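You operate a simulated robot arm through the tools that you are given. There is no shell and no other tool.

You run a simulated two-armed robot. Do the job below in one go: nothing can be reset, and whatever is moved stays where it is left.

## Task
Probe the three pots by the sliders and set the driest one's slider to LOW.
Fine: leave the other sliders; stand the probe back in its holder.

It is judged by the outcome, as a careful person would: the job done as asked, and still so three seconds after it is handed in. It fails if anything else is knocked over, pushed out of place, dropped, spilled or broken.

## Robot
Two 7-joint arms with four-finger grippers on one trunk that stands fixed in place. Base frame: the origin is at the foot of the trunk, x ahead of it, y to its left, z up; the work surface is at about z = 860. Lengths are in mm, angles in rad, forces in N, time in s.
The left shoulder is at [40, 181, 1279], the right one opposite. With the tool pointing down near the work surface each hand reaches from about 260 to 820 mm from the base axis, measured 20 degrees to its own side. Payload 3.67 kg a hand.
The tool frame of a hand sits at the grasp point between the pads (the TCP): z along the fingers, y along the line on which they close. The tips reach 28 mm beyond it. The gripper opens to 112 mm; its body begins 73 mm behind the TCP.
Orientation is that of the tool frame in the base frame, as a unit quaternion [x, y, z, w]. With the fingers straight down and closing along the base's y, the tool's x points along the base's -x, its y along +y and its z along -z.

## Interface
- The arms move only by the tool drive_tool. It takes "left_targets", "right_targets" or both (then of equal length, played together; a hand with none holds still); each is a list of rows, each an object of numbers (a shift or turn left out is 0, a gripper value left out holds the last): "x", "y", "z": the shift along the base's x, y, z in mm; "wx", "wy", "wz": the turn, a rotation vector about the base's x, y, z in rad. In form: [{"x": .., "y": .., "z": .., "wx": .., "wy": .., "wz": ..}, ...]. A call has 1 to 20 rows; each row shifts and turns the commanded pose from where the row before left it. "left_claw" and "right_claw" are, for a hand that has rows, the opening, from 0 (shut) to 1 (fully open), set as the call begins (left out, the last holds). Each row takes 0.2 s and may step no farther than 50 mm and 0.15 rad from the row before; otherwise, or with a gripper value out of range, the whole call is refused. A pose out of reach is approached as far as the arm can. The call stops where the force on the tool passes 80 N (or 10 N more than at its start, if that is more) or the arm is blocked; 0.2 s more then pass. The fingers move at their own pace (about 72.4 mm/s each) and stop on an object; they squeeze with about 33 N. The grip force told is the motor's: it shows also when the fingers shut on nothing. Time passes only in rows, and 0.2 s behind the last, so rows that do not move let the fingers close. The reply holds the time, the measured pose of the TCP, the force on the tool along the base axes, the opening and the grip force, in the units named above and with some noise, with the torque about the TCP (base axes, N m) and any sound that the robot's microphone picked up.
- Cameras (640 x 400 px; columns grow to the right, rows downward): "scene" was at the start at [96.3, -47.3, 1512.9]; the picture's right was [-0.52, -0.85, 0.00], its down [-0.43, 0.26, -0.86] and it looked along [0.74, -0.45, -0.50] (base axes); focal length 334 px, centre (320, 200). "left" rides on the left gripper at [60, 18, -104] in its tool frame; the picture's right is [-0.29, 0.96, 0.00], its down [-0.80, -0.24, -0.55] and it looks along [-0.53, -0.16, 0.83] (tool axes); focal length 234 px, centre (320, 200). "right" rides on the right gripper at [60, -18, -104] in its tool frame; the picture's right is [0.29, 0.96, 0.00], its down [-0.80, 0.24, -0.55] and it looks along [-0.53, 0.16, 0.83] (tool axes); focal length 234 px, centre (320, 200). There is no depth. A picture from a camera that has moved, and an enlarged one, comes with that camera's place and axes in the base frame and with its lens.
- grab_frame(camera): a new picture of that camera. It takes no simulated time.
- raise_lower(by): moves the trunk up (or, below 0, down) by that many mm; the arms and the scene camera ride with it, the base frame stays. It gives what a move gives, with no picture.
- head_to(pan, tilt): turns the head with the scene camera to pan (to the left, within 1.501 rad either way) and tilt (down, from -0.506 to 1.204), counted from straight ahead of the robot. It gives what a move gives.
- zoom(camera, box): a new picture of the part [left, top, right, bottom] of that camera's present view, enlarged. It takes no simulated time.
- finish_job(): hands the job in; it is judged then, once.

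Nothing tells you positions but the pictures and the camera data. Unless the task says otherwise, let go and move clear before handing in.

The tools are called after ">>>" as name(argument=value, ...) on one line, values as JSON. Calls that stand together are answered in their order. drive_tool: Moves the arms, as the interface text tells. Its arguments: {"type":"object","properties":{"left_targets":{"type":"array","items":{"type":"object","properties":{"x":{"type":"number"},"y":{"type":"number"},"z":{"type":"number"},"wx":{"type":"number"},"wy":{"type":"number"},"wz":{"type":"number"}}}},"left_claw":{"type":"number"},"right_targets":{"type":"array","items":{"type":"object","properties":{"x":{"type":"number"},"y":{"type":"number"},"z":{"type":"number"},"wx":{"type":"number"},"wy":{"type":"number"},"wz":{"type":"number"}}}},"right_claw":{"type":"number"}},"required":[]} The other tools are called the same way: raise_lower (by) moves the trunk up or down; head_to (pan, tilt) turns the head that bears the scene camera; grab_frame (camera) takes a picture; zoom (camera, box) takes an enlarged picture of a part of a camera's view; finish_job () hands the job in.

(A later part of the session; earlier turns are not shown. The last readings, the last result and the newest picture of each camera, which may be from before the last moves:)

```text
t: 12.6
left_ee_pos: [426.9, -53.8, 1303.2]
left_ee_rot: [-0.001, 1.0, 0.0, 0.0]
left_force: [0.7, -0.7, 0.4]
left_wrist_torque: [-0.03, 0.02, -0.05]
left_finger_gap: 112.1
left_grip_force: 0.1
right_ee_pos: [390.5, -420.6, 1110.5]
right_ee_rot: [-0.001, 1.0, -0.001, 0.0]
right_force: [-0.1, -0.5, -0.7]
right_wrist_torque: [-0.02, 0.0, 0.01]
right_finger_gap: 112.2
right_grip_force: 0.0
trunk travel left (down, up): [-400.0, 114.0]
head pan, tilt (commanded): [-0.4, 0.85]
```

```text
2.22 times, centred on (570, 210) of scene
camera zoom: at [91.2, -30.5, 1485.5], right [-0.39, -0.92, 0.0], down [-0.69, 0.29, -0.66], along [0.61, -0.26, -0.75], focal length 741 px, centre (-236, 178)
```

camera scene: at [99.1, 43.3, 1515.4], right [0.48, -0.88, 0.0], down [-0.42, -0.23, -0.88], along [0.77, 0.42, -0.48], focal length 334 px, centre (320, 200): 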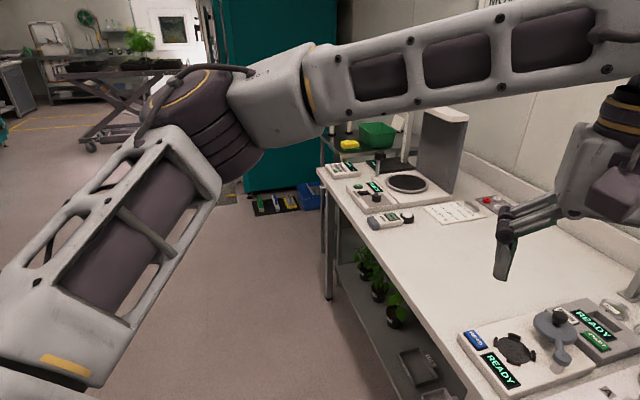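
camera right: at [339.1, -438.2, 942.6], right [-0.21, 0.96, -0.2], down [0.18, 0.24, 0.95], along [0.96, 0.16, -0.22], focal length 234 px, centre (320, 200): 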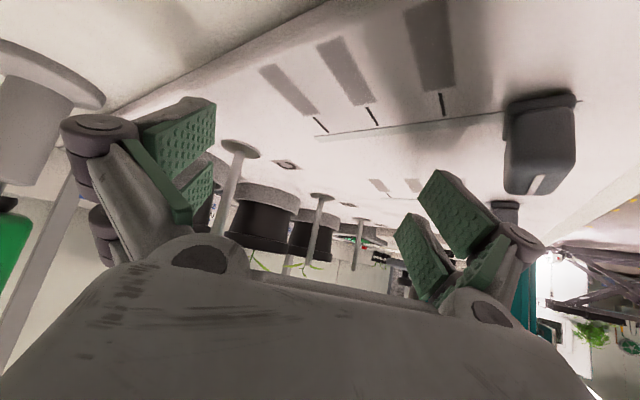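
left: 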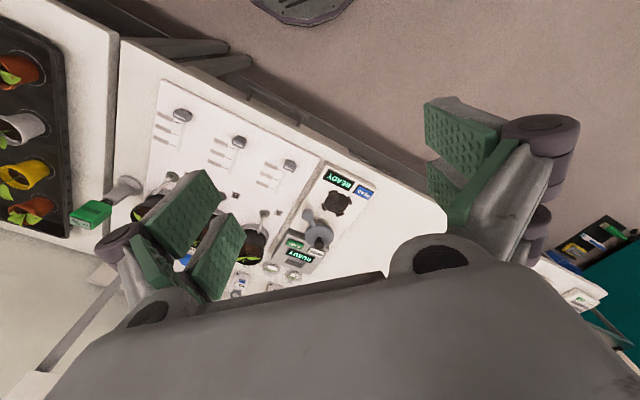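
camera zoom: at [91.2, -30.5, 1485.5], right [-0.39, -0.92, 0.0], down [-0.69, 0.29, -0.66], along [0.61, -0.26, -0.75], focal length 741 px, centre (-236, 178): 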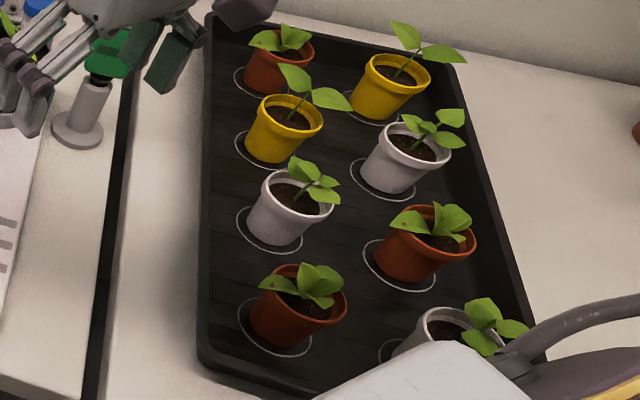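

>>> zoom(camera="scene", box=[0, 95, 110, 155])

>>> zoom(camera="scene", box=[25, 110, 57, 130])

>>> zoom(camera="scene", box=[0, 120, 32, 140])

>>> zoom(camera="scene", box=[60, 130, 92, 150])

```text
5.82 times, centred on (55, 125) of scene
camera zoom: at [91.2, -30.5, 1485.5], right [-0.39, -0.92, 0.0], down [-0.69, 0.29, -0.66], along [0.61, -0.26, -0.75], focal length 1941 px, centre (1862, 636)
```

zoom: 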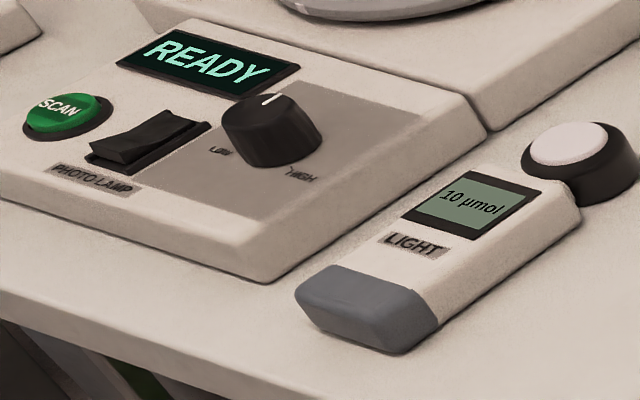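

```text
16.00 times, centred on (41, 120) of scene
camera zoom: at [91.2, -30.5, 1485.5], right [-0.39, -0.92, 0.0], down [-0.69, 0.29, -0.66], along [0.61, -0.26, -0.75], focal length 5337 px, centre (4784, 1480)
```

zoom: 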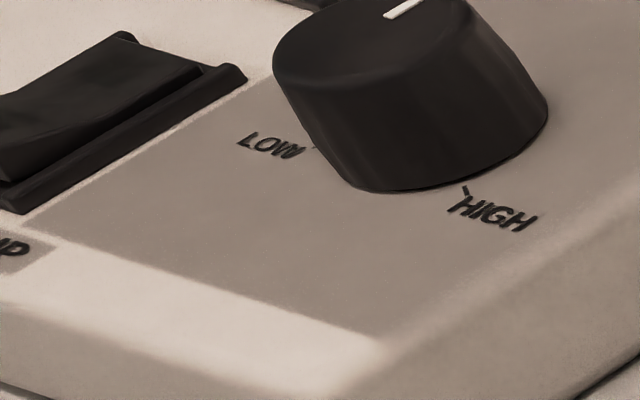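

```text
16.00 times, centred on (16, 130) of scene
camera zoom: at [91.2, -30.5, 1485.5], right [-0.39, -0.92, 0.0], down [-0.69, 0.29, -0.66], along [0.61, -0.26, -0.75], focal length 5337 px, centre (5184, 1320)
```

zoom: 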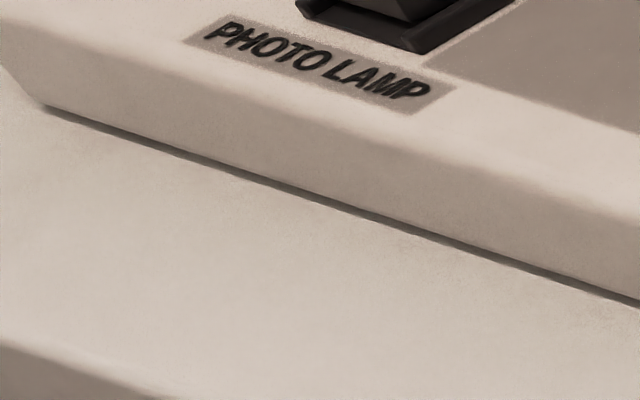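

```text
16.00 times, centred on (76, 140) of scene
camera zoom: at [91.2, -30.5, 1485.5], right [-0.39, -0.92, 0.0], down [-0.69, 0.29, -0.66], along [0.61, -0.26, -0.75], focal length 5337 px, centre (4224, 1160)
```

zoom: 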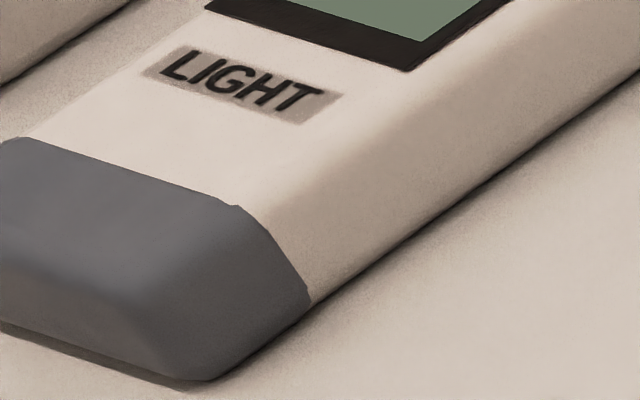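

On other devices the small print such as "LOW / HIGH" and "PHOTO LAMP" reads fine from here, so the slider plates really are blank. I'll check the remaining wall posters for a key.

>>> head_to(pan=-1.1, tilt=-0.1)

>>> grab_frame(camera="scene")

>>> head_to(pan=1.0, tilt=0.1)

>>> grab_frame(camera="scene")

>>> head_to(pan=0.3, tilt=-0.1)

>>> grab_frame(camera="scene")

>>> head_to(pan=-1.4, tilt=0.6)

>>> grab_frame(camera="scene")

```text
t: 13.8
left_ee_pos: [425.6, -53.1, 1303.2]
left_ee_rot: [-0.001, 1.0, 0.0, 0.0]
left_force: [0.3, 0.6, -0.2]
left_wrist_torque: [-0.01, -0.01, 0.02]
left_finger_gap: 111.9
left_grip_force: 0.0
right_ee_pos: [391.1, -420.4, 1110.0]
right_ee_rot: [0.0, 1.0, -0.001, 0.0]
right_force: [0.0, -0.1, 0.1]
right_wrist_torque: [-0.01, -0.02, 0.02]
right_finger_gap: 111.9
right_grip_force: 0.0
trunk travel left (down, up): [-400.0, 114.0]
head pan, tilt (commanded): [-1.1, -0.099]
```

```text
taken
camera scene: at [58.8, -77.8, 1570.3], right [-0.89, -0.45, 0.0], down [0.04, -0.09, -1.0], along [0.45, -0.89, 0.1], focal length 334 px, centre (320, 200)
```

scene: 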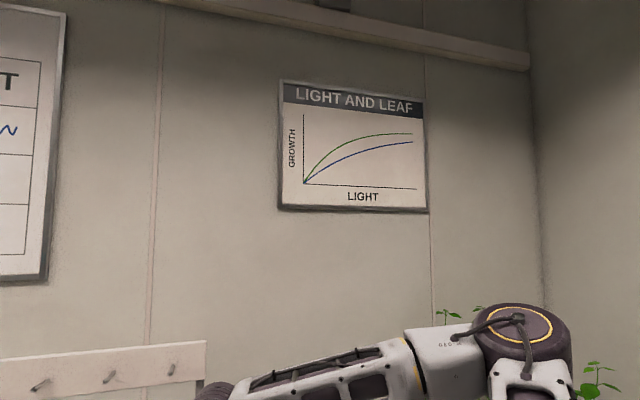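

```text
t: 15.8
left_ee_pos: [425.8, -53.6, 1303.7]
left_ee_rot: [-0.002, 1.0, -0.001, 0.0]
left_force: [-0.4, 0.1, 0.0]
left_wrist_torque: [0.02, 0.02, -0.01]
left_finger_gap: 111.7
left_grip_force: 0.0
right_ee_pos: [390.5, -419.7, 1110.3]
right_ee_rot: [0.0, 1.0, 0.0, -0.001]
right_force: [0.0, 0.5, -0.1]
right_wrist_torque: [-0.02, -0.01, 0.0]
right_finger_gap: 112.0
right_grip_force: 0.1
trunk travel left (down, up): [-400.0, 114.0]
head pan, tilt (commanded): [1.0, 0.099]
```

```text
taken
camera scene: at [68.9, 77.2, 1552.5], right [0.84, -0.54, 0.0], down [-0.05, -0.08, -1.0], along [0.54, 0.84, -0.1], focal length 334 px, centre (320, 200)
```

scene: 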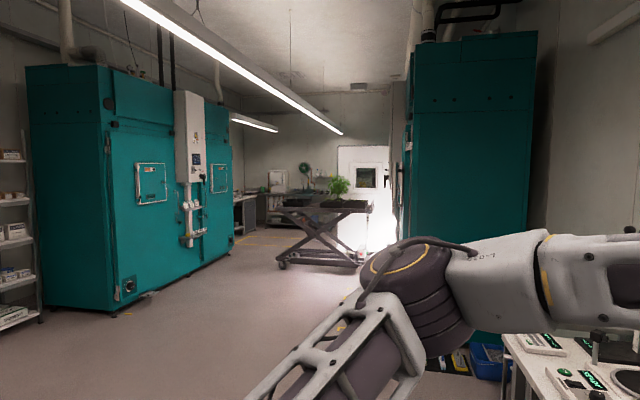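

```text
t: 16.9
left_ee_pos: [425.5, -53.4, 1302.7]
left_ee_rot: [-0.001, 1.0, -0.001, -0.001]
left_force: [-0.5, 0.2, -0.5]
left_wrist_torque: [0.01, 0.02, 0.02]
left_finger_gap: 111.9
left_grip_force: 0.1
right_ee_pos: [390.6, -421.5, 1109.5]
right_ee_rot: [-0.001, 1.0, 0.0, 0.0]
right_force: [0.2, -0.5, -0.8]
right_wrist_torque: [0.03, 0.01, 0.0]
right_finger_gap: 112.1
right_grip_force: 0.1
trunk travel left (down, up): [-400.0, 114.0]
head pan, tilt (commanded): [0.3, -0.099]
```

```text
taken
camera scene: at [102.3, 25.7, 1570.4], right [0.3, -0.95, 0.0], down [0.09, 0.03, -1.0], along [0.95, 0.29, 0.1], focal length 334 px, centre (320, 200)
```

scene: 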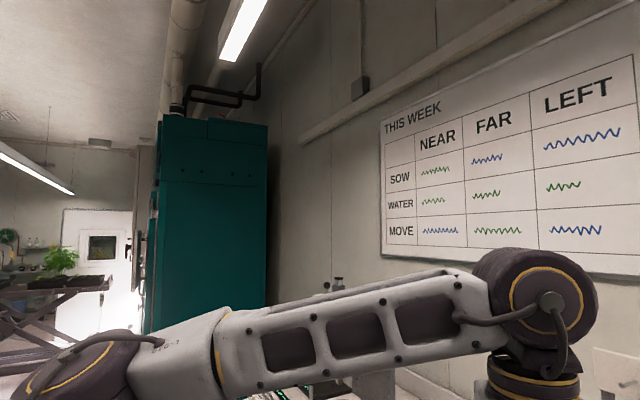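

```text
t: 18.6
left_ee_pos: [425.4, -53.5, 1303.4]
left_ee_rot: [0.0, 1.0, 0.0, 0.0]
left_force: [-0.4, -0.6, 1.2]
left_wrist_torque: [-0.02, 0.0, -0.02]
left_finger_gap: 112.1
left_grip_force: 0.0
right_ee_pos: [391.1, -420.1, 1109.1]
right_ee_rot: [0.0, 1.0, 0.0, 0.0]
right_force: [-0.1, 0.1, -0.1]
right_wrist_torque: [0.03, -0.02, 0.01]
right_finger_gap: 112.0
right_grip_force: 0.1
trunk travel left (down, up): [-400.0, 114.0]
head pan, tilt (commanded): [-1.4, 0.6]
```

```text
taken
camera scene: at [34.3, -87.3, 1506.4], right [-0.99, -0.17, 0.0], down [-0.1, 0.56, -0.83], along [0.14, -0.81, -0.56], focal length 334 px, centre (320, 200)
```

scene: 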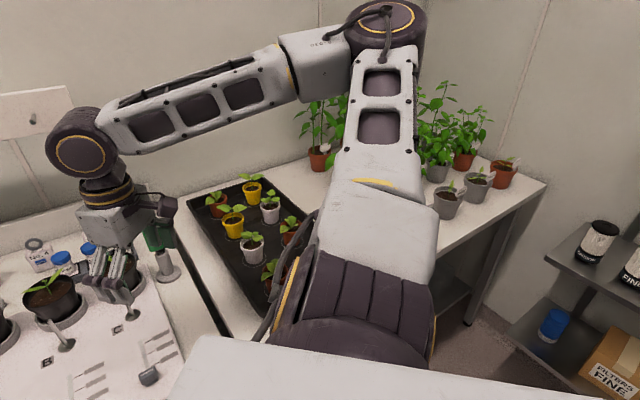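

There is no key anywhere, so I'll settle the LOW question when I work the slider. Next I'll look at the probe closely with the right camera.

>>> drive_tool(right_targets=[{"x": 10, "y": -36.5, "z": -4}, {"x": 10, "y": -36.5, "z": -4}, {"x": 10, "y": -36.5, "z": -4}, {"x": 10, "y": -36.5, "z": -4}, {"x": 10, "y": -36.5, "z": -4}, {"x": 10, "y": -36.5, "z": -4}])

>>> head_to(pan=-0.75, tilt=0.6)

>>> grab_frame(camera="right")

>>> grab_frame(camera="scene")

```text
t: 20.0
left_ee_pos: [425.5, -55.2, 1301.4]
left_ee_rot: [-0.001, 1.0, 0.0, 0.0]
left_force: [-0.2, -1.1, -0.9]
left_wrist_torque: [0.03, 0.03, -0.02]
left_finger_gap: 112.0
left_grip_force: 0.1
right_ee_pos: [450.7, -640.8, 1084.9]
right_ee_rot: [0.0, 1.0, 0.001, 0.0]
right_force: [-0.1, -0.1, 0.6]
right_wrist_torque: [0.03, 0.01, 0.02]
right_finger_gap: 111.8
right_grip_force: 0.0
trunk travel left (down, up): [-400.0, 114.0]
head pan, tilt (commanded): [-1.4, 0.6]
```

```text
t: 21.0
left_ee_pos: [425.4, -53.2, 1303.7]
left_ee_rot: [-0.001, 1.0, 0.0, 0.0]
left_force: [0.7, 0.4, -0.2]
left_wrist_torque: [-0.01, 0.01, -0.04]
left_finger_gap: 112.0
left_grip_force: 0.0
right_ee_pos: [449.6, -638.1, 1085.6]
right_ee_rot: [-0.001, 1.0, 0.0, 0.0]
right_force: [0.1, -0.5, 1.3]
right_wrist_torque: [-0.01, -0.05, 0.01]
right_finger_gap: 111.9
right_grip_force: 0.0
trunk travel left (down, up): [-400.0, 114.0]
head pan, tilt (commanded): [-0.75, 0.6]
```

```text
taken
camera right: at [388.9, -657.4, 1190.4], right [-0.29, 0.96, 0.0], down [0.8, 0.24, 0.55], along [0.53, 0.16, -0.83], focal length 234 px, centre (320, 200)
```

right: 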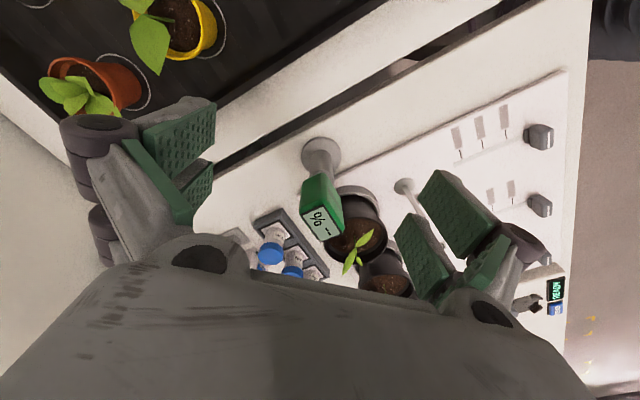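

```text
taken
camera scene: at [83.8, -60.7, 1506.3], right [-0.68, -0.73, 0.0], down [-0.41, 0.39, -0.82], along [0.6, -0.56, -0.57], focal length 334 px, centre (320, 200)
```

scene: 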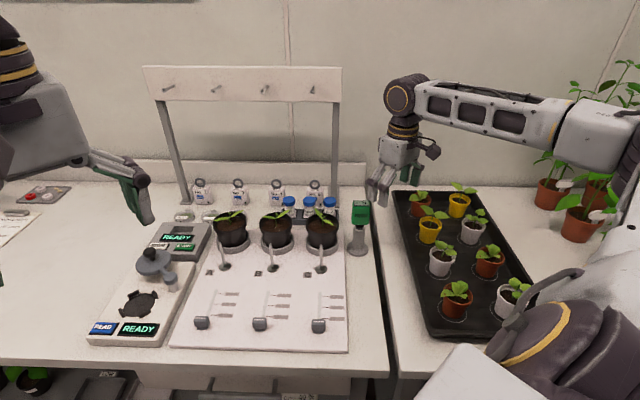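

>>> zoom(camera="right", box=[270, 120, 398, 260])

>>> zoom(camera="scene", box=[300, 185, 396, 265])

>>> zoom(camera="scene", box=[190, 180, 350, 280])

>>> zoom(camera="scene", box=[180, 270, 350, 350])

```text
2.86 times, centred on (334, 190) of right
camera zoom: at [388.9, -657.4, 1190.4], right [-0.29, 0.96, 0.0], down [0.8, 0.24, 0.55], along [0.53, 0.16, -0.83], focal length 669 px, centre (280, 229)
```

zoom: 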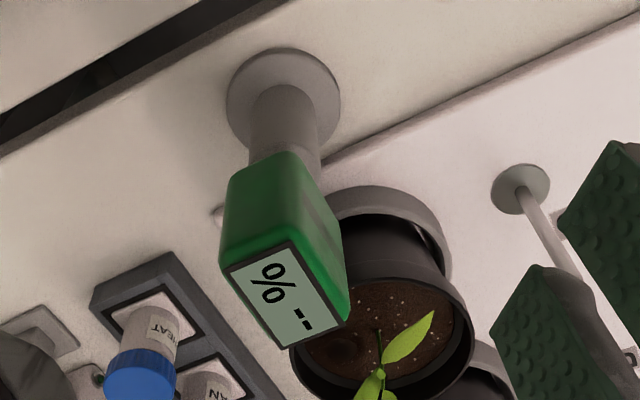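

```text
5.00 times, centred on (348, 225) of scene
camera zoom: at [83.8, -60.7, 1506.3], right [-0.68, -0.73, 0.0], down [-0.41, 0.39, -0.82], along [0.6, -0.56, -0.57], focal length 1668 px, centre (180, 75)
```

zoom: 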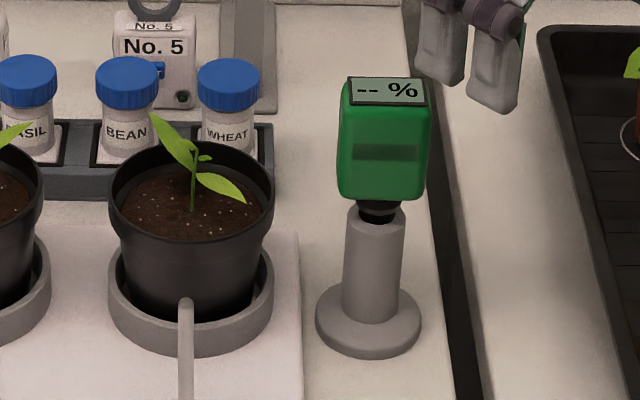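

```text
4.00 times, centred on (270, 230) of scene
camera zoom: at [83.8, -60.7, 1506.3], right [-0.68, -0.73, 0.0], down [-0.41, 0.39, -0.82], along [0.6, -0.56, -0.57], focal length 1334 px, centre (520, 80)
```

zoom: 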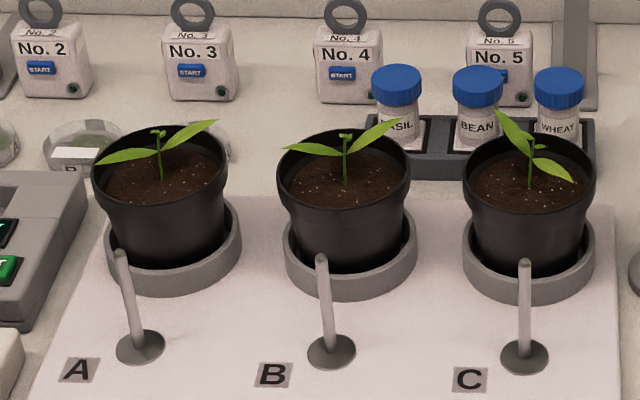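

```text
3.76 times, centred on (265, 310) of scene
camera zoom: at [83.8, -60.7, 1506.3], right [-0.68, -0.73, 0.0], down [-0.41, 0.39, -0.82], along [0.6, -0.56, -0.57], focal length 1256 px, centre (527, -214)
```

zoom: 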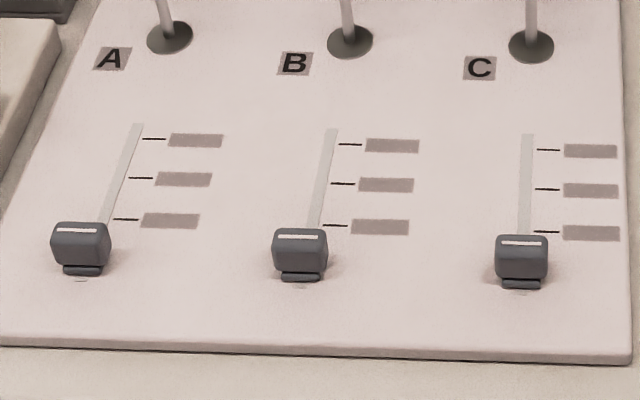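

The probe's green head is about 43 mm wide, with a flat display on top at z≈1017, centred near (524, -615), and the board is turned 45°. I'll turn the hand 45° so the fingers close across the head's width, and centre it above the probe.

>>> drive_tool(right_targets=[{"x": 12.4, "y": 4.1, "wz": -0.131}, {"x": 12.4, "y": 4.1, "wz": -0.131}, {"x": 12.4, "y": 4.1, "wz": -0.131}, {"x": 12.4, "y": 4.1, "wz": -0.131}, {"x": 12.4, "y": 4.1, "wz": -0.131}, {"x": 12.4, "y": 4.1, "wz": -0.131}])

>>> grab_frame(camera="right")

>>> grab_frame(camera="scene")

```text
t: 22.4
left_ee_pos: [426.6, -54.4, 1302.9]
left_ee_rot: [-0.001, 1.0, 0.0, -0.001]
left_force: [-0.4, -0.2, -0.3]
left_wrist_torque: [-0.02, 0.0, -0.01]
left_finger_gap: 112.0
left_grip_force: 0.0
right_ee_pos: [524.0, -614.2, 1085.7]
right_ee_rot: [0.384, 0.923, 0.0, 0.0]
right_force: [0.3, -0.4, 0.6]
right_wrist_torque: [0.0, -0.02, 0.0]
right_finger_gap: 111.6
right_grip_force: 0.1
trunk travel left (down, up): [-400.0, 114.0]
head pan, tilt (commanded): [-0.75, 0.6]
```

```text
taken
camera right: at [469.3, -585.1, 1190.4], right [0.48, 0.88, 0.0], down [0.73, -0.4, 0.55], along [0.49, -0.26, -0.83], focal length 234 px, centre (320, 200)
```

right: 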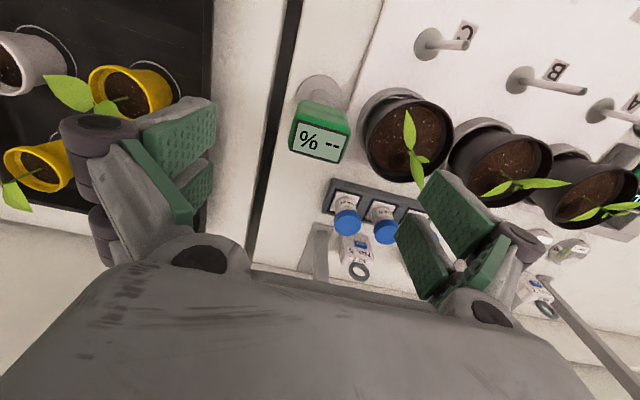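

```text
taken
camera scene: at [84.6, -60.3, 1506.3], right [-0.68, -0.73, 0.0], down [-0.41, 0.39, -0.82], along [0.6, -0.56, -0.57], focal length 334 px, centre (320, 200)
```

scene: 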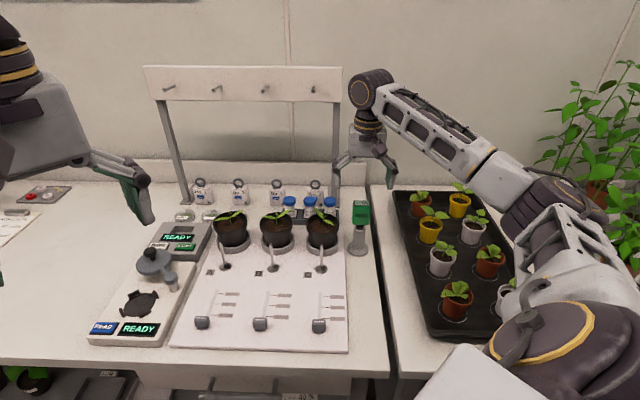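

>>> zoom(camera="right", box=[270, 70, 398, 180])

>>> zoom(camera="right", box=[340, 20, 640, 260])

>>> zoom(camera="scene", box=[320, 120, 420, 270])

```text
3.64 times, centred on (334, 125) of right
camera zoom: at [469.3, -585.1, 1190.4], right [0.48, 0.88, 0.0], down [0.73, -0.4, 0.55], along [0.49, -0.26, -0.83], focal length 852 px, centre (269, 473)
```

zoom: 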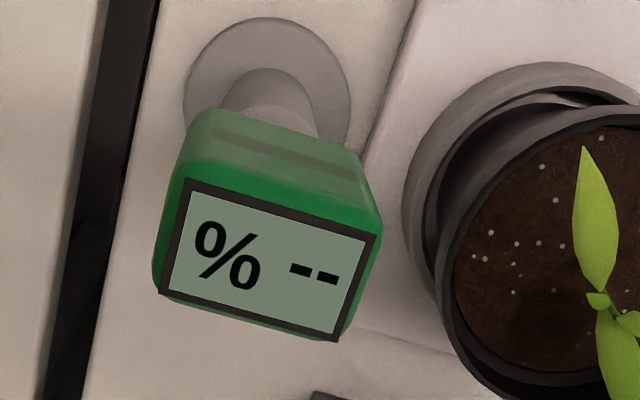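

```text
1.67 times, centred on (490, 140) of right
camera zoom: at [469.3, -585.1, 1190.4], right [0.48, 0.88, 0.0], down [0.73, -0.4, 0.55], along [0.49, -0.26, -0.83], focal length 390 px, centre (37, 300)
```

zoom: 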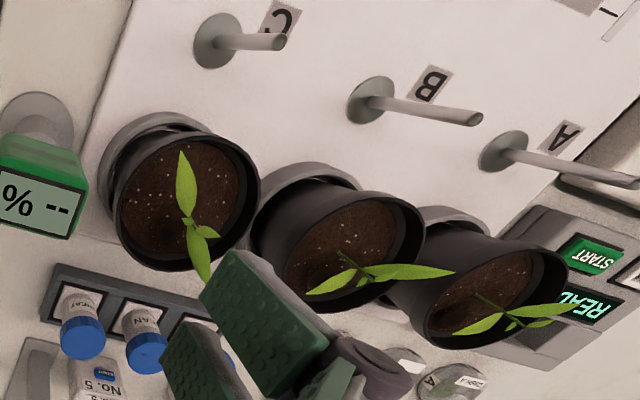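

```text
2.67 times, centred on (370, 195) of scene
camera zoom: at [84.6, -60.3, 1506.3], right [-0.68, -0.73, 0.0], down [-0.41, 0.39, -0.82], along [0.6, -0.56, -0.57], focal length 890 px, centre (187, 213)
```

zoom: 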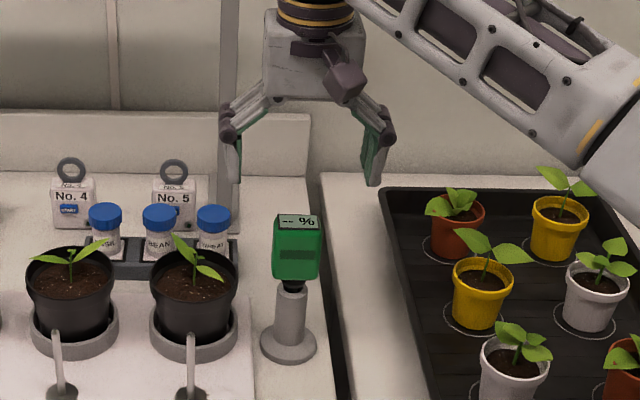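

The head is centred under the grasp point. Pot C's rim is only about 54 mm from the probe, so I'll narrow the fingers to about 69 mm and come down partway to check.

>>> drive_tool(right_targets=[{"z": 0}, {"z": 0}, {"z": -14}, {"z": -14}, {"z": -12}], right_claw=0.62)

>>> grab_frame(camera="right")

>>> zoom(camera="scene", box=[300, 120, 420, 270])

```text
t: 23.6
left_ee_pos: [424.5, -53.0, 1304.0]
left_ee_rot: [-0.001, 1.0, 0.0, 0.0]
left_force: [0.8, -0.5, -0.3]
left_wrist_torque: [0.0, 0.01, -0.01]
left_finger_gap: 111.9
left_grip_force: 0.0
right_ee_pos: [523.8, -615.3, 1045.8]
right_ee_rot: [0.383, 0.924, 0.001, -0.001]
right_force: [0.0, -1.3, 0.1]
right_wrist_torque: [0.01, 0.03, 0.04]
right_finger_gap: 69.6
right_grip_force: 0.1
trunk travel left (down, up): [-400.0, 114.0]
head pan, tilt (commanded): [-0.75, 0.6]
```

```text
taken
camera right: at [468.7, -585.5, 1150.5], right [0.47, 0.88, 0.0], down [0.73, -0.39, 0.55], along [0.49, -0.26, -0.83], focal length 234 px, centre (320, 200)
```

right: 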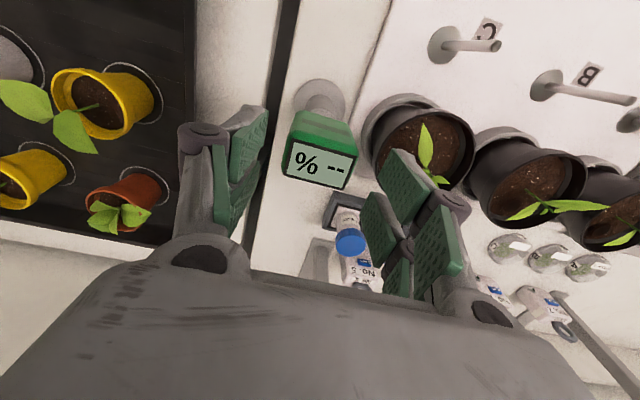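

```text
2.67 times, centred on (360, 195) of scene
camera zoom: at [83.9, -60.6, 1506.3], right [-0.68, -0.73, 0.0], down [-0.41, 0.39, -0.82], along [0.6, -0.56, -0.57], focal length 890 px, centre (213, 213)
```

zoom: 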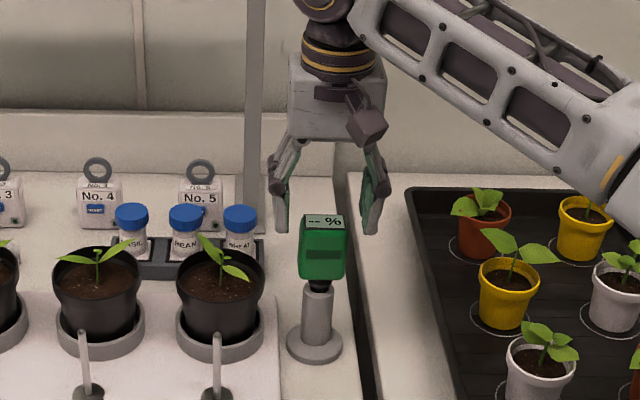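

Both fingers straddle the head evenly. I'll lower another 50 mm, still above pot C's rim.

>>> drive_tool(right_targets=[{"z": -12.5}, {"z": -12.5}, {"z": -12.5}, {"z": -12}])

>>> grab_frame(camera="right")

>>> zoom(camera="scene", box=[300, 120, 420, 270])

```text
t: 24.6
left_ee_pos: [425.8, -55.5, 1304.2]
left_ee_rot: [-0.001, 1.0, 0.0, 0.0]
left_force: [0.7, 0.3, -0.3]
left_wrist_torque: [0.04, -0.04, 0.01]
left_finger_gap: 112.1
left_grip_force: 0.0
right_ee_pos: [524.8, -614.6, 997.7]
right_ee_rot: [0.384, 0.923, 0.0, 0.0]
right_force: [-0.6, -0.8, 0.9]
right_wrist_torque: [0.01, 0.01, -0.01]
right_finger_gap: 69.5
right_grip_force: 0.0
trunk travel left (down, up): [-400.0, 114.0]
head pan, tilt (commanded): [-0.75, 0.6]
```

```text
taken
camera right: at [469.1, -585.0, 1100.9], right [0.47, 0.88, 0.0], down [0.73, -0.4, 0.55], along [0.49, -0.26, -0.83], focal length 234 px, centre (320, 200)
```

right: 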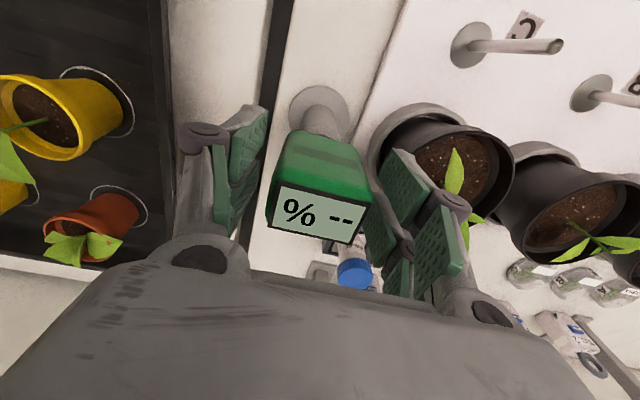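

```text
2.67 times, centred on (360, 195) of scene
camera zoom: at [84.1, -60.8, 1506.3], right [-0.68, -0.73, 0.0], down [-0.41, 0.39, -0.82], along [0.6, -0.56, -0.57], focal length 890 px, centre (213, 213)
```

zoom: 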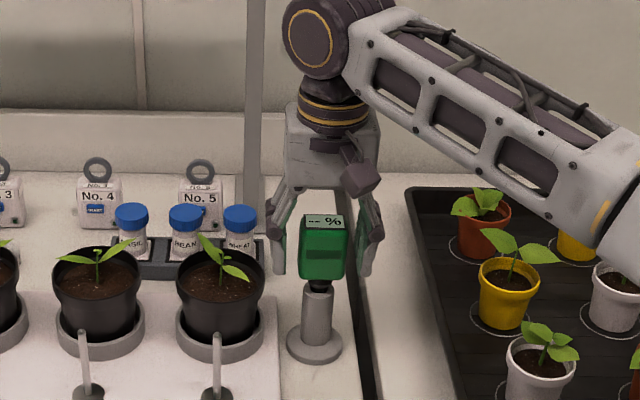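

The head sits squarely between the pads. Closing the gripper on it now.

>>> drive_tool(right_targets=[{"z": 0}, {"z": 0}, {"z": 0}, {"z": 0}], right_claw=0.0)

>>> grab_frame(camera="right")

```text
t: 25.6
left_ee_pos: [425.7, -55.5, 1303.1]
left_ee_rot: [-0.001, 1.0, -0.001, 0.0]
left_force: [0.3, 0.4, -0.5]
left_wrist_torque: [0.01, 0.0, 0.01]
left_finger_gap: 112.1
left_grip_force: 0.0
right_ee_pos: [524.5, -614.8, 996.9]
right_ee_rot: [0.383, 0.924, 0.0, 0.0]
right_force: [-0.9, 0.0, -0.1]
right_wrist_torque: [0.03, 0.04, 0.03]
right_finger_gap: 45.6
right_grip_force: 33.1
trunk travel left (down, up): [-400.0, 114.0]
head pan, tilt (commanded): [-0.75, 0.6]
```

```text
taken
camera right: at [468.9, -584.8, 1101.3], right [0.47, 0.88, 0.0], down [0.73, -0.39, 0.55], along [0.49, -0.26, -0.83], focal length 234 px, centre (320, 200)
```

right: 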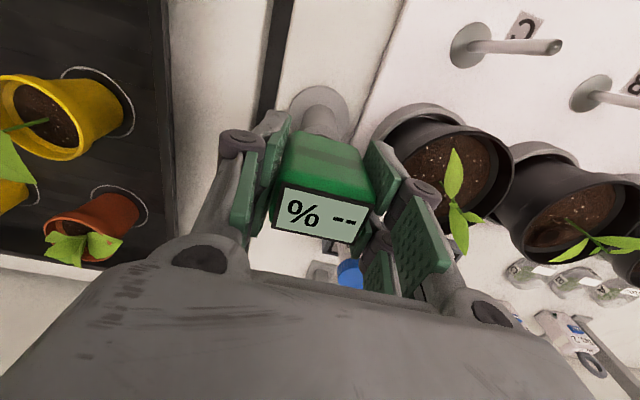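

Gripped at 45.6 mm with a firm force. I'll remember this pose for putting the probe back, and lift gently straight up.

>>> drive_tool(right_targets=[{"z": 10}, {"z": 15}, {"z": 15}, {"z": 20}, {"z": 20}])

>>> zoom(camera="scene", box=[300, 120, 420, 270])

```text
t: 26.8
left_ee_pos: [425.5, -53.4, 1304.3]
left_ee_rot: [0.0, 1.0, 0.0, 0.0]
left_force: [0.0, 0.0, -0.5]
left_wrist_torque: [-0.04, -0.01, 0.0]
left_finger_gap: 111.9
left_grip_force: 0.0
right_ee_pos: [524.2, -613.6, 1077.6]
right_ee_rot: [0.382, 0.924, 0.0, -0.001]
right_force: [-0.5, -1.1, -0.8]
right_wrist_torque: [-0.05, -0.01, 0.01]
right_finger_gap: 45.6
right_grip_force: 33.3
trunk travel left (down, up): [-400.0, 114.0]
head pan, tilt (commanded): [-0.75, 0.6]
```

```text
2.67 times, centred on (360, 195) of scene
camera zoom: at [83.8, -60.2, 1506.4], right [-0.68, -0.73, 0.0], down [-0.41, 0.39, -0.82], along [0.6, -0.56, -0.57], focal length 890 px, centre (213, 213)
```

zoom: 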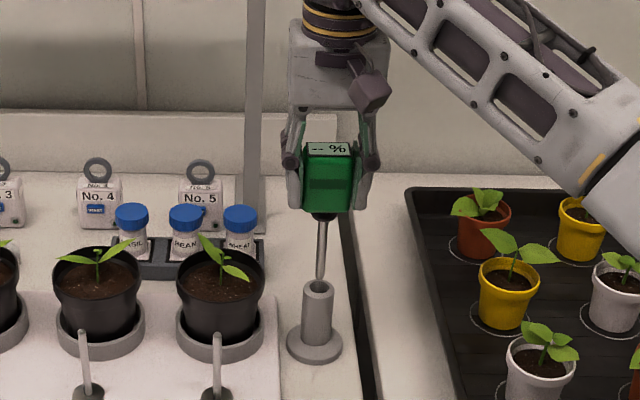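

The needle is about 77 mm long and now just out of the tube. I'll lift a further 80 mm to clear plants.

>>> drive_tool(right_targets=[{"z": 20}, {"z": 20}, {"z": 20}, {"z": 20}])

>>> grab_frame(camera="scene")

>>> grab_frame(camera="right")

>>> zoom(camera="scene", box=[190, 120, 420, 270])

```text
t: 27.8
left_ee_pos: [426.7, -54.8, 1302.7]
left_ee_rot: [-0.001, 1.0, 0.0, 0.0]
left_force: [0.2, -0.1, -0.1]
left_wrist_torque: [-0.01, -0.03, -0.02]
left_finger_gap: 112.1
left_grip_force: 0.2
right_ee_pos: [524.2, -614.9, 1157.2]
right_ee_rot: [0.383, 0.924, 0.0, 0.001]
right_force: [0.3, 0.4, -0.8]
right_wrist_torque: [-0.02, 0.0, -0.05]
right_finger_gap: 45.6
right_grip_force: 32.7
trunk travel left (down, up): [-400.0, 114.0]
head pan, tilt (commanded): [-0.75, 0.6]
```

```text
taken
camera scene: at [83.6, -60.0, 1506.4], right [-0.68, -0.73, 0.0], down [-0.41, 0.39, -0.83], along [0.6, -0.56, -0.56], focal length 334 px, centre (320, 200)
```

scene: 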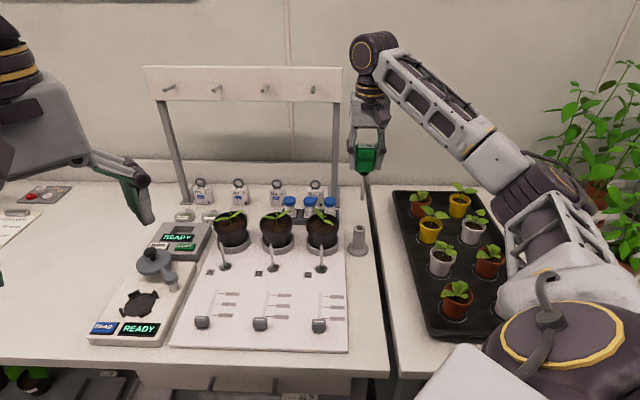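

```text
taken
camera right: at [469.0, -584.1, 1261.2], right [0.47, 0.88, 0.0], down [0.73, -0.39, 0.55], along [0.49, -0.26, -0.83], focal length 234 px, centre (320, 200)
```

right: 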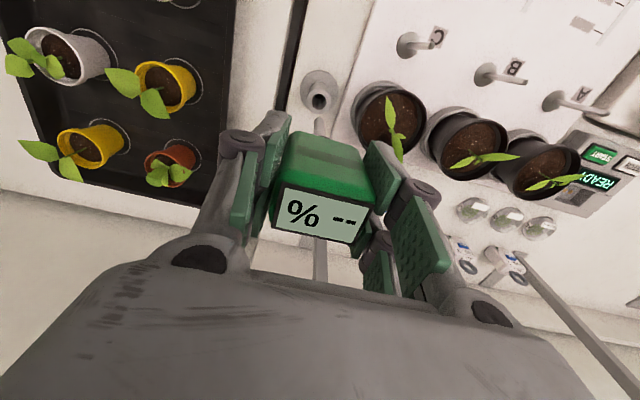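

```text
2.67 times, centred on (305, 195) of scene
camera zoom: at [83.6, -60.0, 1506.4], right [-0.68, -0.73, 0.0], down [-0.41, 0.39, -0.83], along [0.6, -0.56, -0.56], focal length 890 px, centre (360, 213)
```

zoom: 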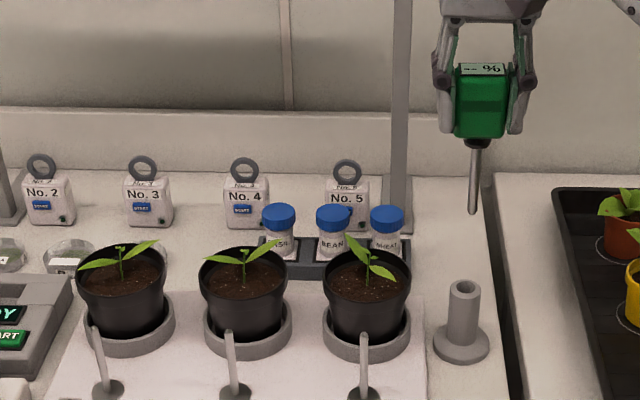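

The probe is clear. Now I'll measure the pots precisely with both cameras before moving over pot C.

>>> zoom(camera="right", box=[340, 70, 600, 215])

>>> zoom(camera="scene", box=[280, 190, 376, 250])

>>> zoom(camera="scene", box=[205, 190, 301, 250])

```text
2.46 times, centred on (470, 142) of right
camera zoom: at [469.0, -584.1, 1261.2], right [0.47, 0.88, 0.0], down [0.73, -0.39, 0.55], along [0.49, -0.26, -0.83], focal length 576 px, centre (-49, 342)
```

zoom: 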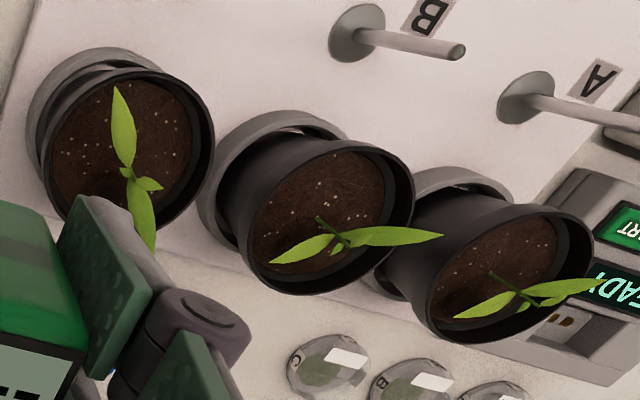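

```text
6.67 times, centred on (328, 220) of scene
camera zoom: at [83.6, -60.0, 1506.4], right [-0.68, -0.73, 0.0], down [-0.41, 0.39, -0.83], along [0.6, -0.56, -0.56], focal length 2224 px, centre (267, 67)
```

zoom: 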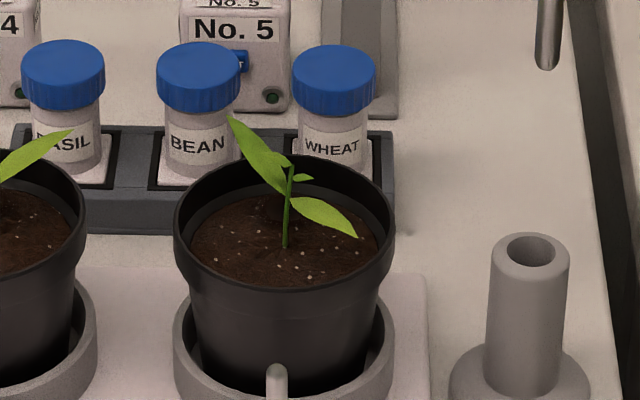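

```text
6.67 times, centred on (253, 220) of scene
camera zoom: at [83.6, -60.0, 1506.4], right [-0.68, -0.73, 0.0], down [-0.41, 0.39, -0.83], along [0.6, -0.56, -0.56], focal length 2224 px, centre (767, 67)
```

zoom: 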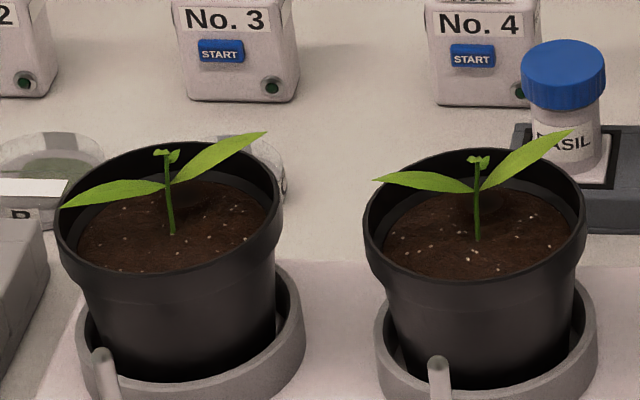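

Triangulating gives pots at C≈(589,-540), B≈(677,-452) and A≈(764,-365), with rims at z≈952 and soil at ≈942; the needle tip is about 132 mm below the TCP. I'll move over pot C's soil on the leaf-free side.

>>> drive_tool(right_targets=[{"x": 17, "y": 24.4}, {"x": 17, "y": 24.4}, {"x": 17, "y": 24.4}, {"x": 17, "y": 24.4}])

>>> grab_frame(camera="right")

>>> zoom(camera="scene", box=[240, 110, 400, 260])

```text
t: 28.8
left_ee_pos: [426.7, -53.3, 1302.9]
left_ee_rot: [0.0, 1.0, -0.001, 0.0]
left_force: [0.4, -1.3, 0.2]
left_wrist_torque: [-0.06, 0.03, -0.02]
left_finger_gap: 112.0
left_grip_force: 0.0
right_ee_pos: [592.7, -517.1, 1155.8]
right_ee_rot: [0.384, 0.923, -0.001, 0.0]
right_force: [-0.1, -0.5, -0.5]
right_wrist_torque: [-0.06, 0.06, 0.01]
right_finger_gap: 45.5
right_grip_force: 32.5
trunk travel left (down, up): [-400.0, 114.0]
head pan, tilt (commanded): [-0.75, 0.6]
```

```text
taken
camera right: at [537.7, -486.6, 1260.2], right [0.47, 0.88, 0.0], down [0.73, -0.39, 0.55], along [0.49, -0.26, -0.83], focal length 234 px, centre (320, 200)
```

right: 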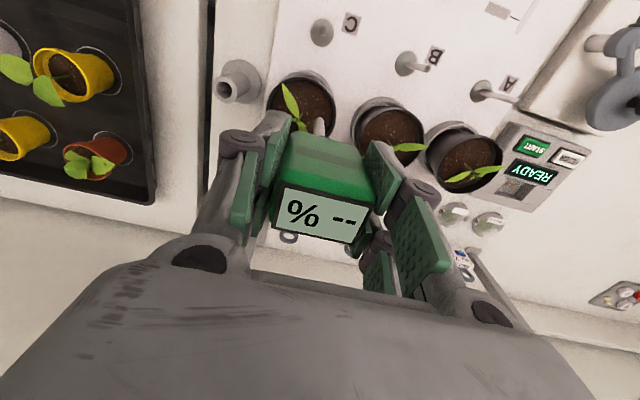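

```text
2.67 times, centred on (320, 185) of scene
camera zoom: at [85.2, -59.3, 1506.3], right [-0.68, -0.73, 0.0], down [-0.41, 0.38, -0.82], along [0.6, -0.56, -0.57], focal length 890 px, centre (320, 240)
```

zoom: 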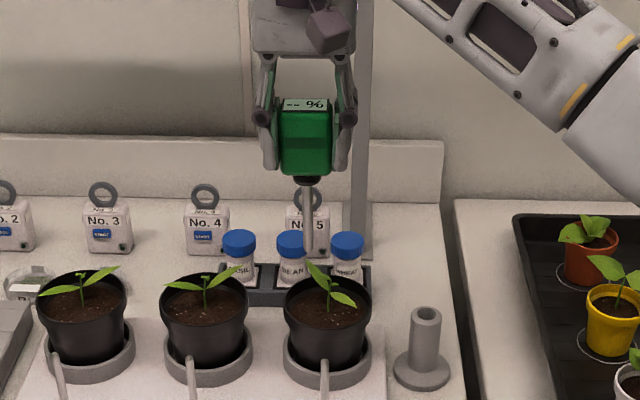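

The needle lines up with the leaf-free soil left-front of pot C's stem. I'll lower slowly until the tip is about 20 mm into the soil.

>>> drive_tool(right_targets=[{"z": -20}, {"z": -20}, {"z": -20}, {"z": -12}, {"z": -10}, {"z": -10}, {"z": -6}])

>>> grab_frame(camera="right")

>>> zoom(camera="scene", box=[280, 160, 376, 250])

```text
t: 30.4
left_ee_pos: [423.1, -51.6, 1304.0]
left_ee_rot: [-0.001, 1.0, -0.001, 0.001]
left_force: [1.1, 0.3, -0.3]
left_wrist_torque: [-0.02, 0.01, 0.02]
left_finger_gap: 111.9
left_grip_force: 0.2
right_ee_pos: [592.4, -516.3, 1064.2]
right_ee_rot: [0.384, 0.923, 0.001, 0.003]
right_force: [2.9, -2.5, 20.4]
right_wrist_torque: [-0.44, -0.27, 0.01]
right_finger_gap: 45.4
right_grip_force: 32.6
trunk travel left (down, up): [-400.0, 114.0]
head pan, tilt (commanded): [-0.75, 0.6]
```

```text
taken
camera right: at [535.0, -486.4, 1167.5], right [0.48, 0.88, 0.0], down [0.73, -0.39, 0.56], along [0.49, -0.27, -0.83], focal length 234 px, centre (320, 200)
```

right: 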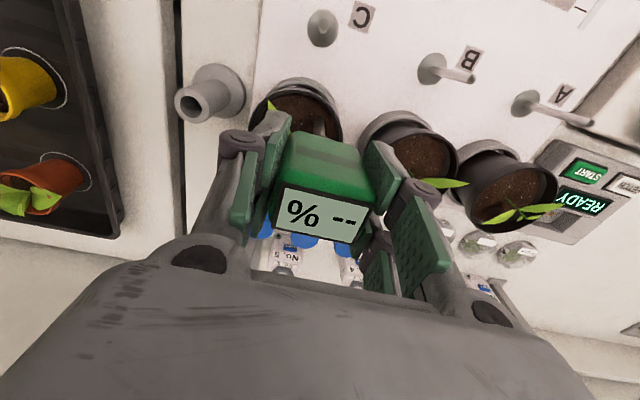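

```text
4.44 times, centred on (328, 205) of scene
camera zoom: at [81.3, -58.5, 1506.8], right [-0.68, -0.73, 0.0], down [-0.41, 0.38, -0.83], along [0.6, -0.56, -0.56], focal length 1483 px, centre (284, 178)
```

zoom: 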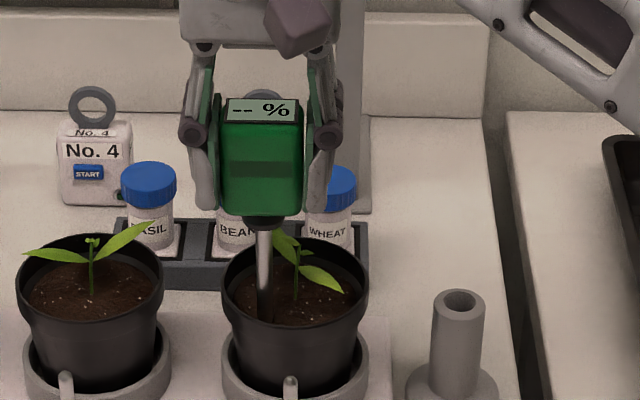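

The tip is at the soil with about 20 N of resistance and no reading yet; the grip hasn't slipped. I'll press a little deeper in small steps and watch the force.

>>> drive_tool(right_targets=[{"z": -4}, {"z": -4}, {"z": 0}])

>>> zoom(camera="right", box=[240, 80, 400, 280])

>>> zoom(camera="scene", box=[280, 160, 376, 250])

```text
t: 31.2
left_ee_pos: [423.1, -51.3, 1304.7]
left_ee_rot: [0.0, 1.0, -0.002, 0.001]
left_force: [0.7, 1.1, 0.0]
left_wrist_torque: [-0.03, 0.01, 0.0]
left_finger_gap: 112.0
left_grip_force: 0.0
right_ee_pos: [590.7, -513.5, 1053.3]
right_ee_rot: [0.383, 0.924, 0.0, 0.002]
right_force: [-1.5, 0.7, 27.3]
right_wrist_torque: [0.04, 0.01, 0.01]
right_finger_gap: 45.7
right_grip_force: 32.8
trunk travel left (down, up): [-400.0, 114.0]
head pan, tilt (commanded): [-0.75, 0.6]
```

```text
2.00 times, centred on (320, 180) of right
camera zoom: at [534.8, -484.8, 1157.8], right [0.47, 0.88, 0.0], down [0.73, -0.39, 0.56], along [0.49, -0.26, -0.83], focal length 468 px, centre (320, 240)
```

zoom: 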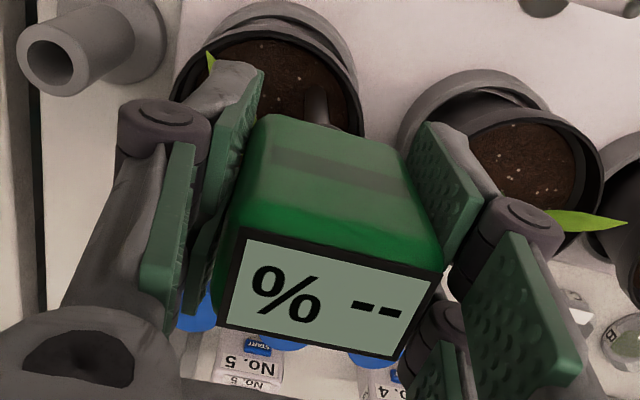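

```text
4.44 times, centred on (328, 205) of scene
camera zoom: at [80.7, -57.7, 1506.7], right [-0.68, -0.73, 0.0], down [-0.41, 0.38, -0.83], along [0.6, -0.56, -0.56], focal length 1483 px, centre (284, 178)
```

zoom: 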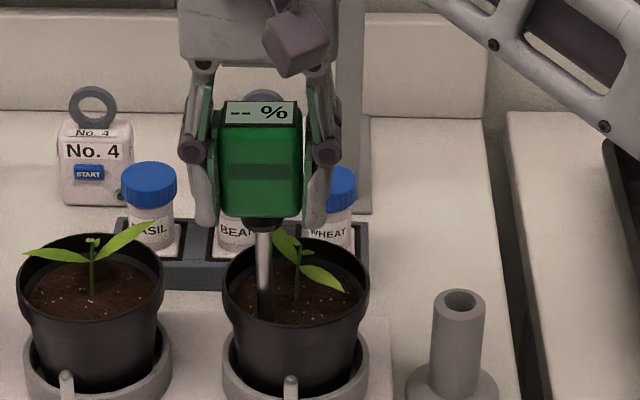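

The probe slid about 10 mm up in the grip, so the needle is meeting a stop and shouldn't be pushed harder. I'll ease off a few millimetres and wait to see whether the display settles.

>>> drive_tool(right_targets=[{"z": 2}, {"z": 0}, {"z": 0}, {"z": 0}, {"z": 0}, {"z": 0}, {"z": 0}, {"z": 0}])

>>> zoom(camera="right", box=[240, 80, 400, 280])

>>> zoom(camera="scene", box=[300, 190, 364, 240])

```text
t: 33.0
left_ee_pos: [425.1, -51.8, 1303.2]
left_ee_rot: [-0.001, 1.0, -0.001, 0.001]
left_force: [0.0, 0.1, -0.2]
left_wrist_torque: [0.0, -0.01, 0.0]
left_finger_gap: 112.1
left_grip_force: 0.0
right_ee_pos: [590.2, -515.9, 1053.1]
right_ee_rot: [0.383, 0.924, 0.0, 0.001]
right_force: [-2.3, 3.2, 10.3]
right_wrist_torque: [0.34, 0.25, -0.03]
right_finger_gap: 45.4
right_grip_force: 33.3
trunk travel left (down, up): [-400.0, 114.0]
head pan, tilt (commanded): [-0.75, 0.6]
```

```text
2.00 times, centred on (320, 180) of right
camera zoom: at [535.9, -486.3, 1158.1], right [0.47, 0.88, 0.0], down [0.73, -0.39, 0.55], along [0.49, -0.26, -0.83], focal length 468 px, centre (320, 240)
```

zoom: 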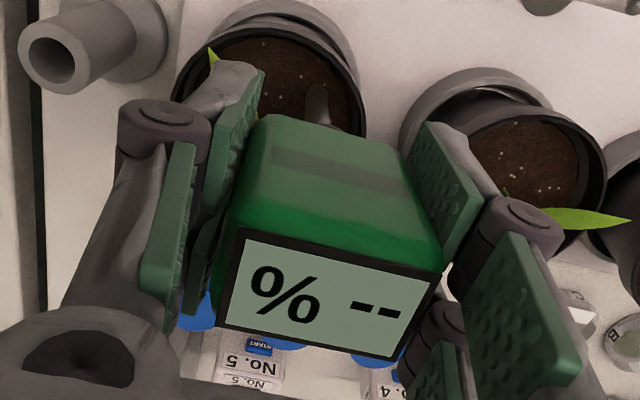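

```text
8.00 times, centred on (332, 215) of scene
camera zoom: at [82.5, -59.1, 1506.5], right [-0.68, -0.73, 0.0], down [-0.41, 0.38, -0.83], along [0.6, -0.56, -0.56], focal length 2669 px, centre (224, 80)
```

zoom: 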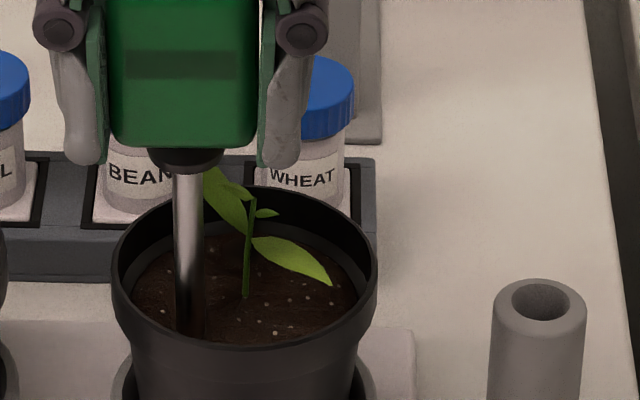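

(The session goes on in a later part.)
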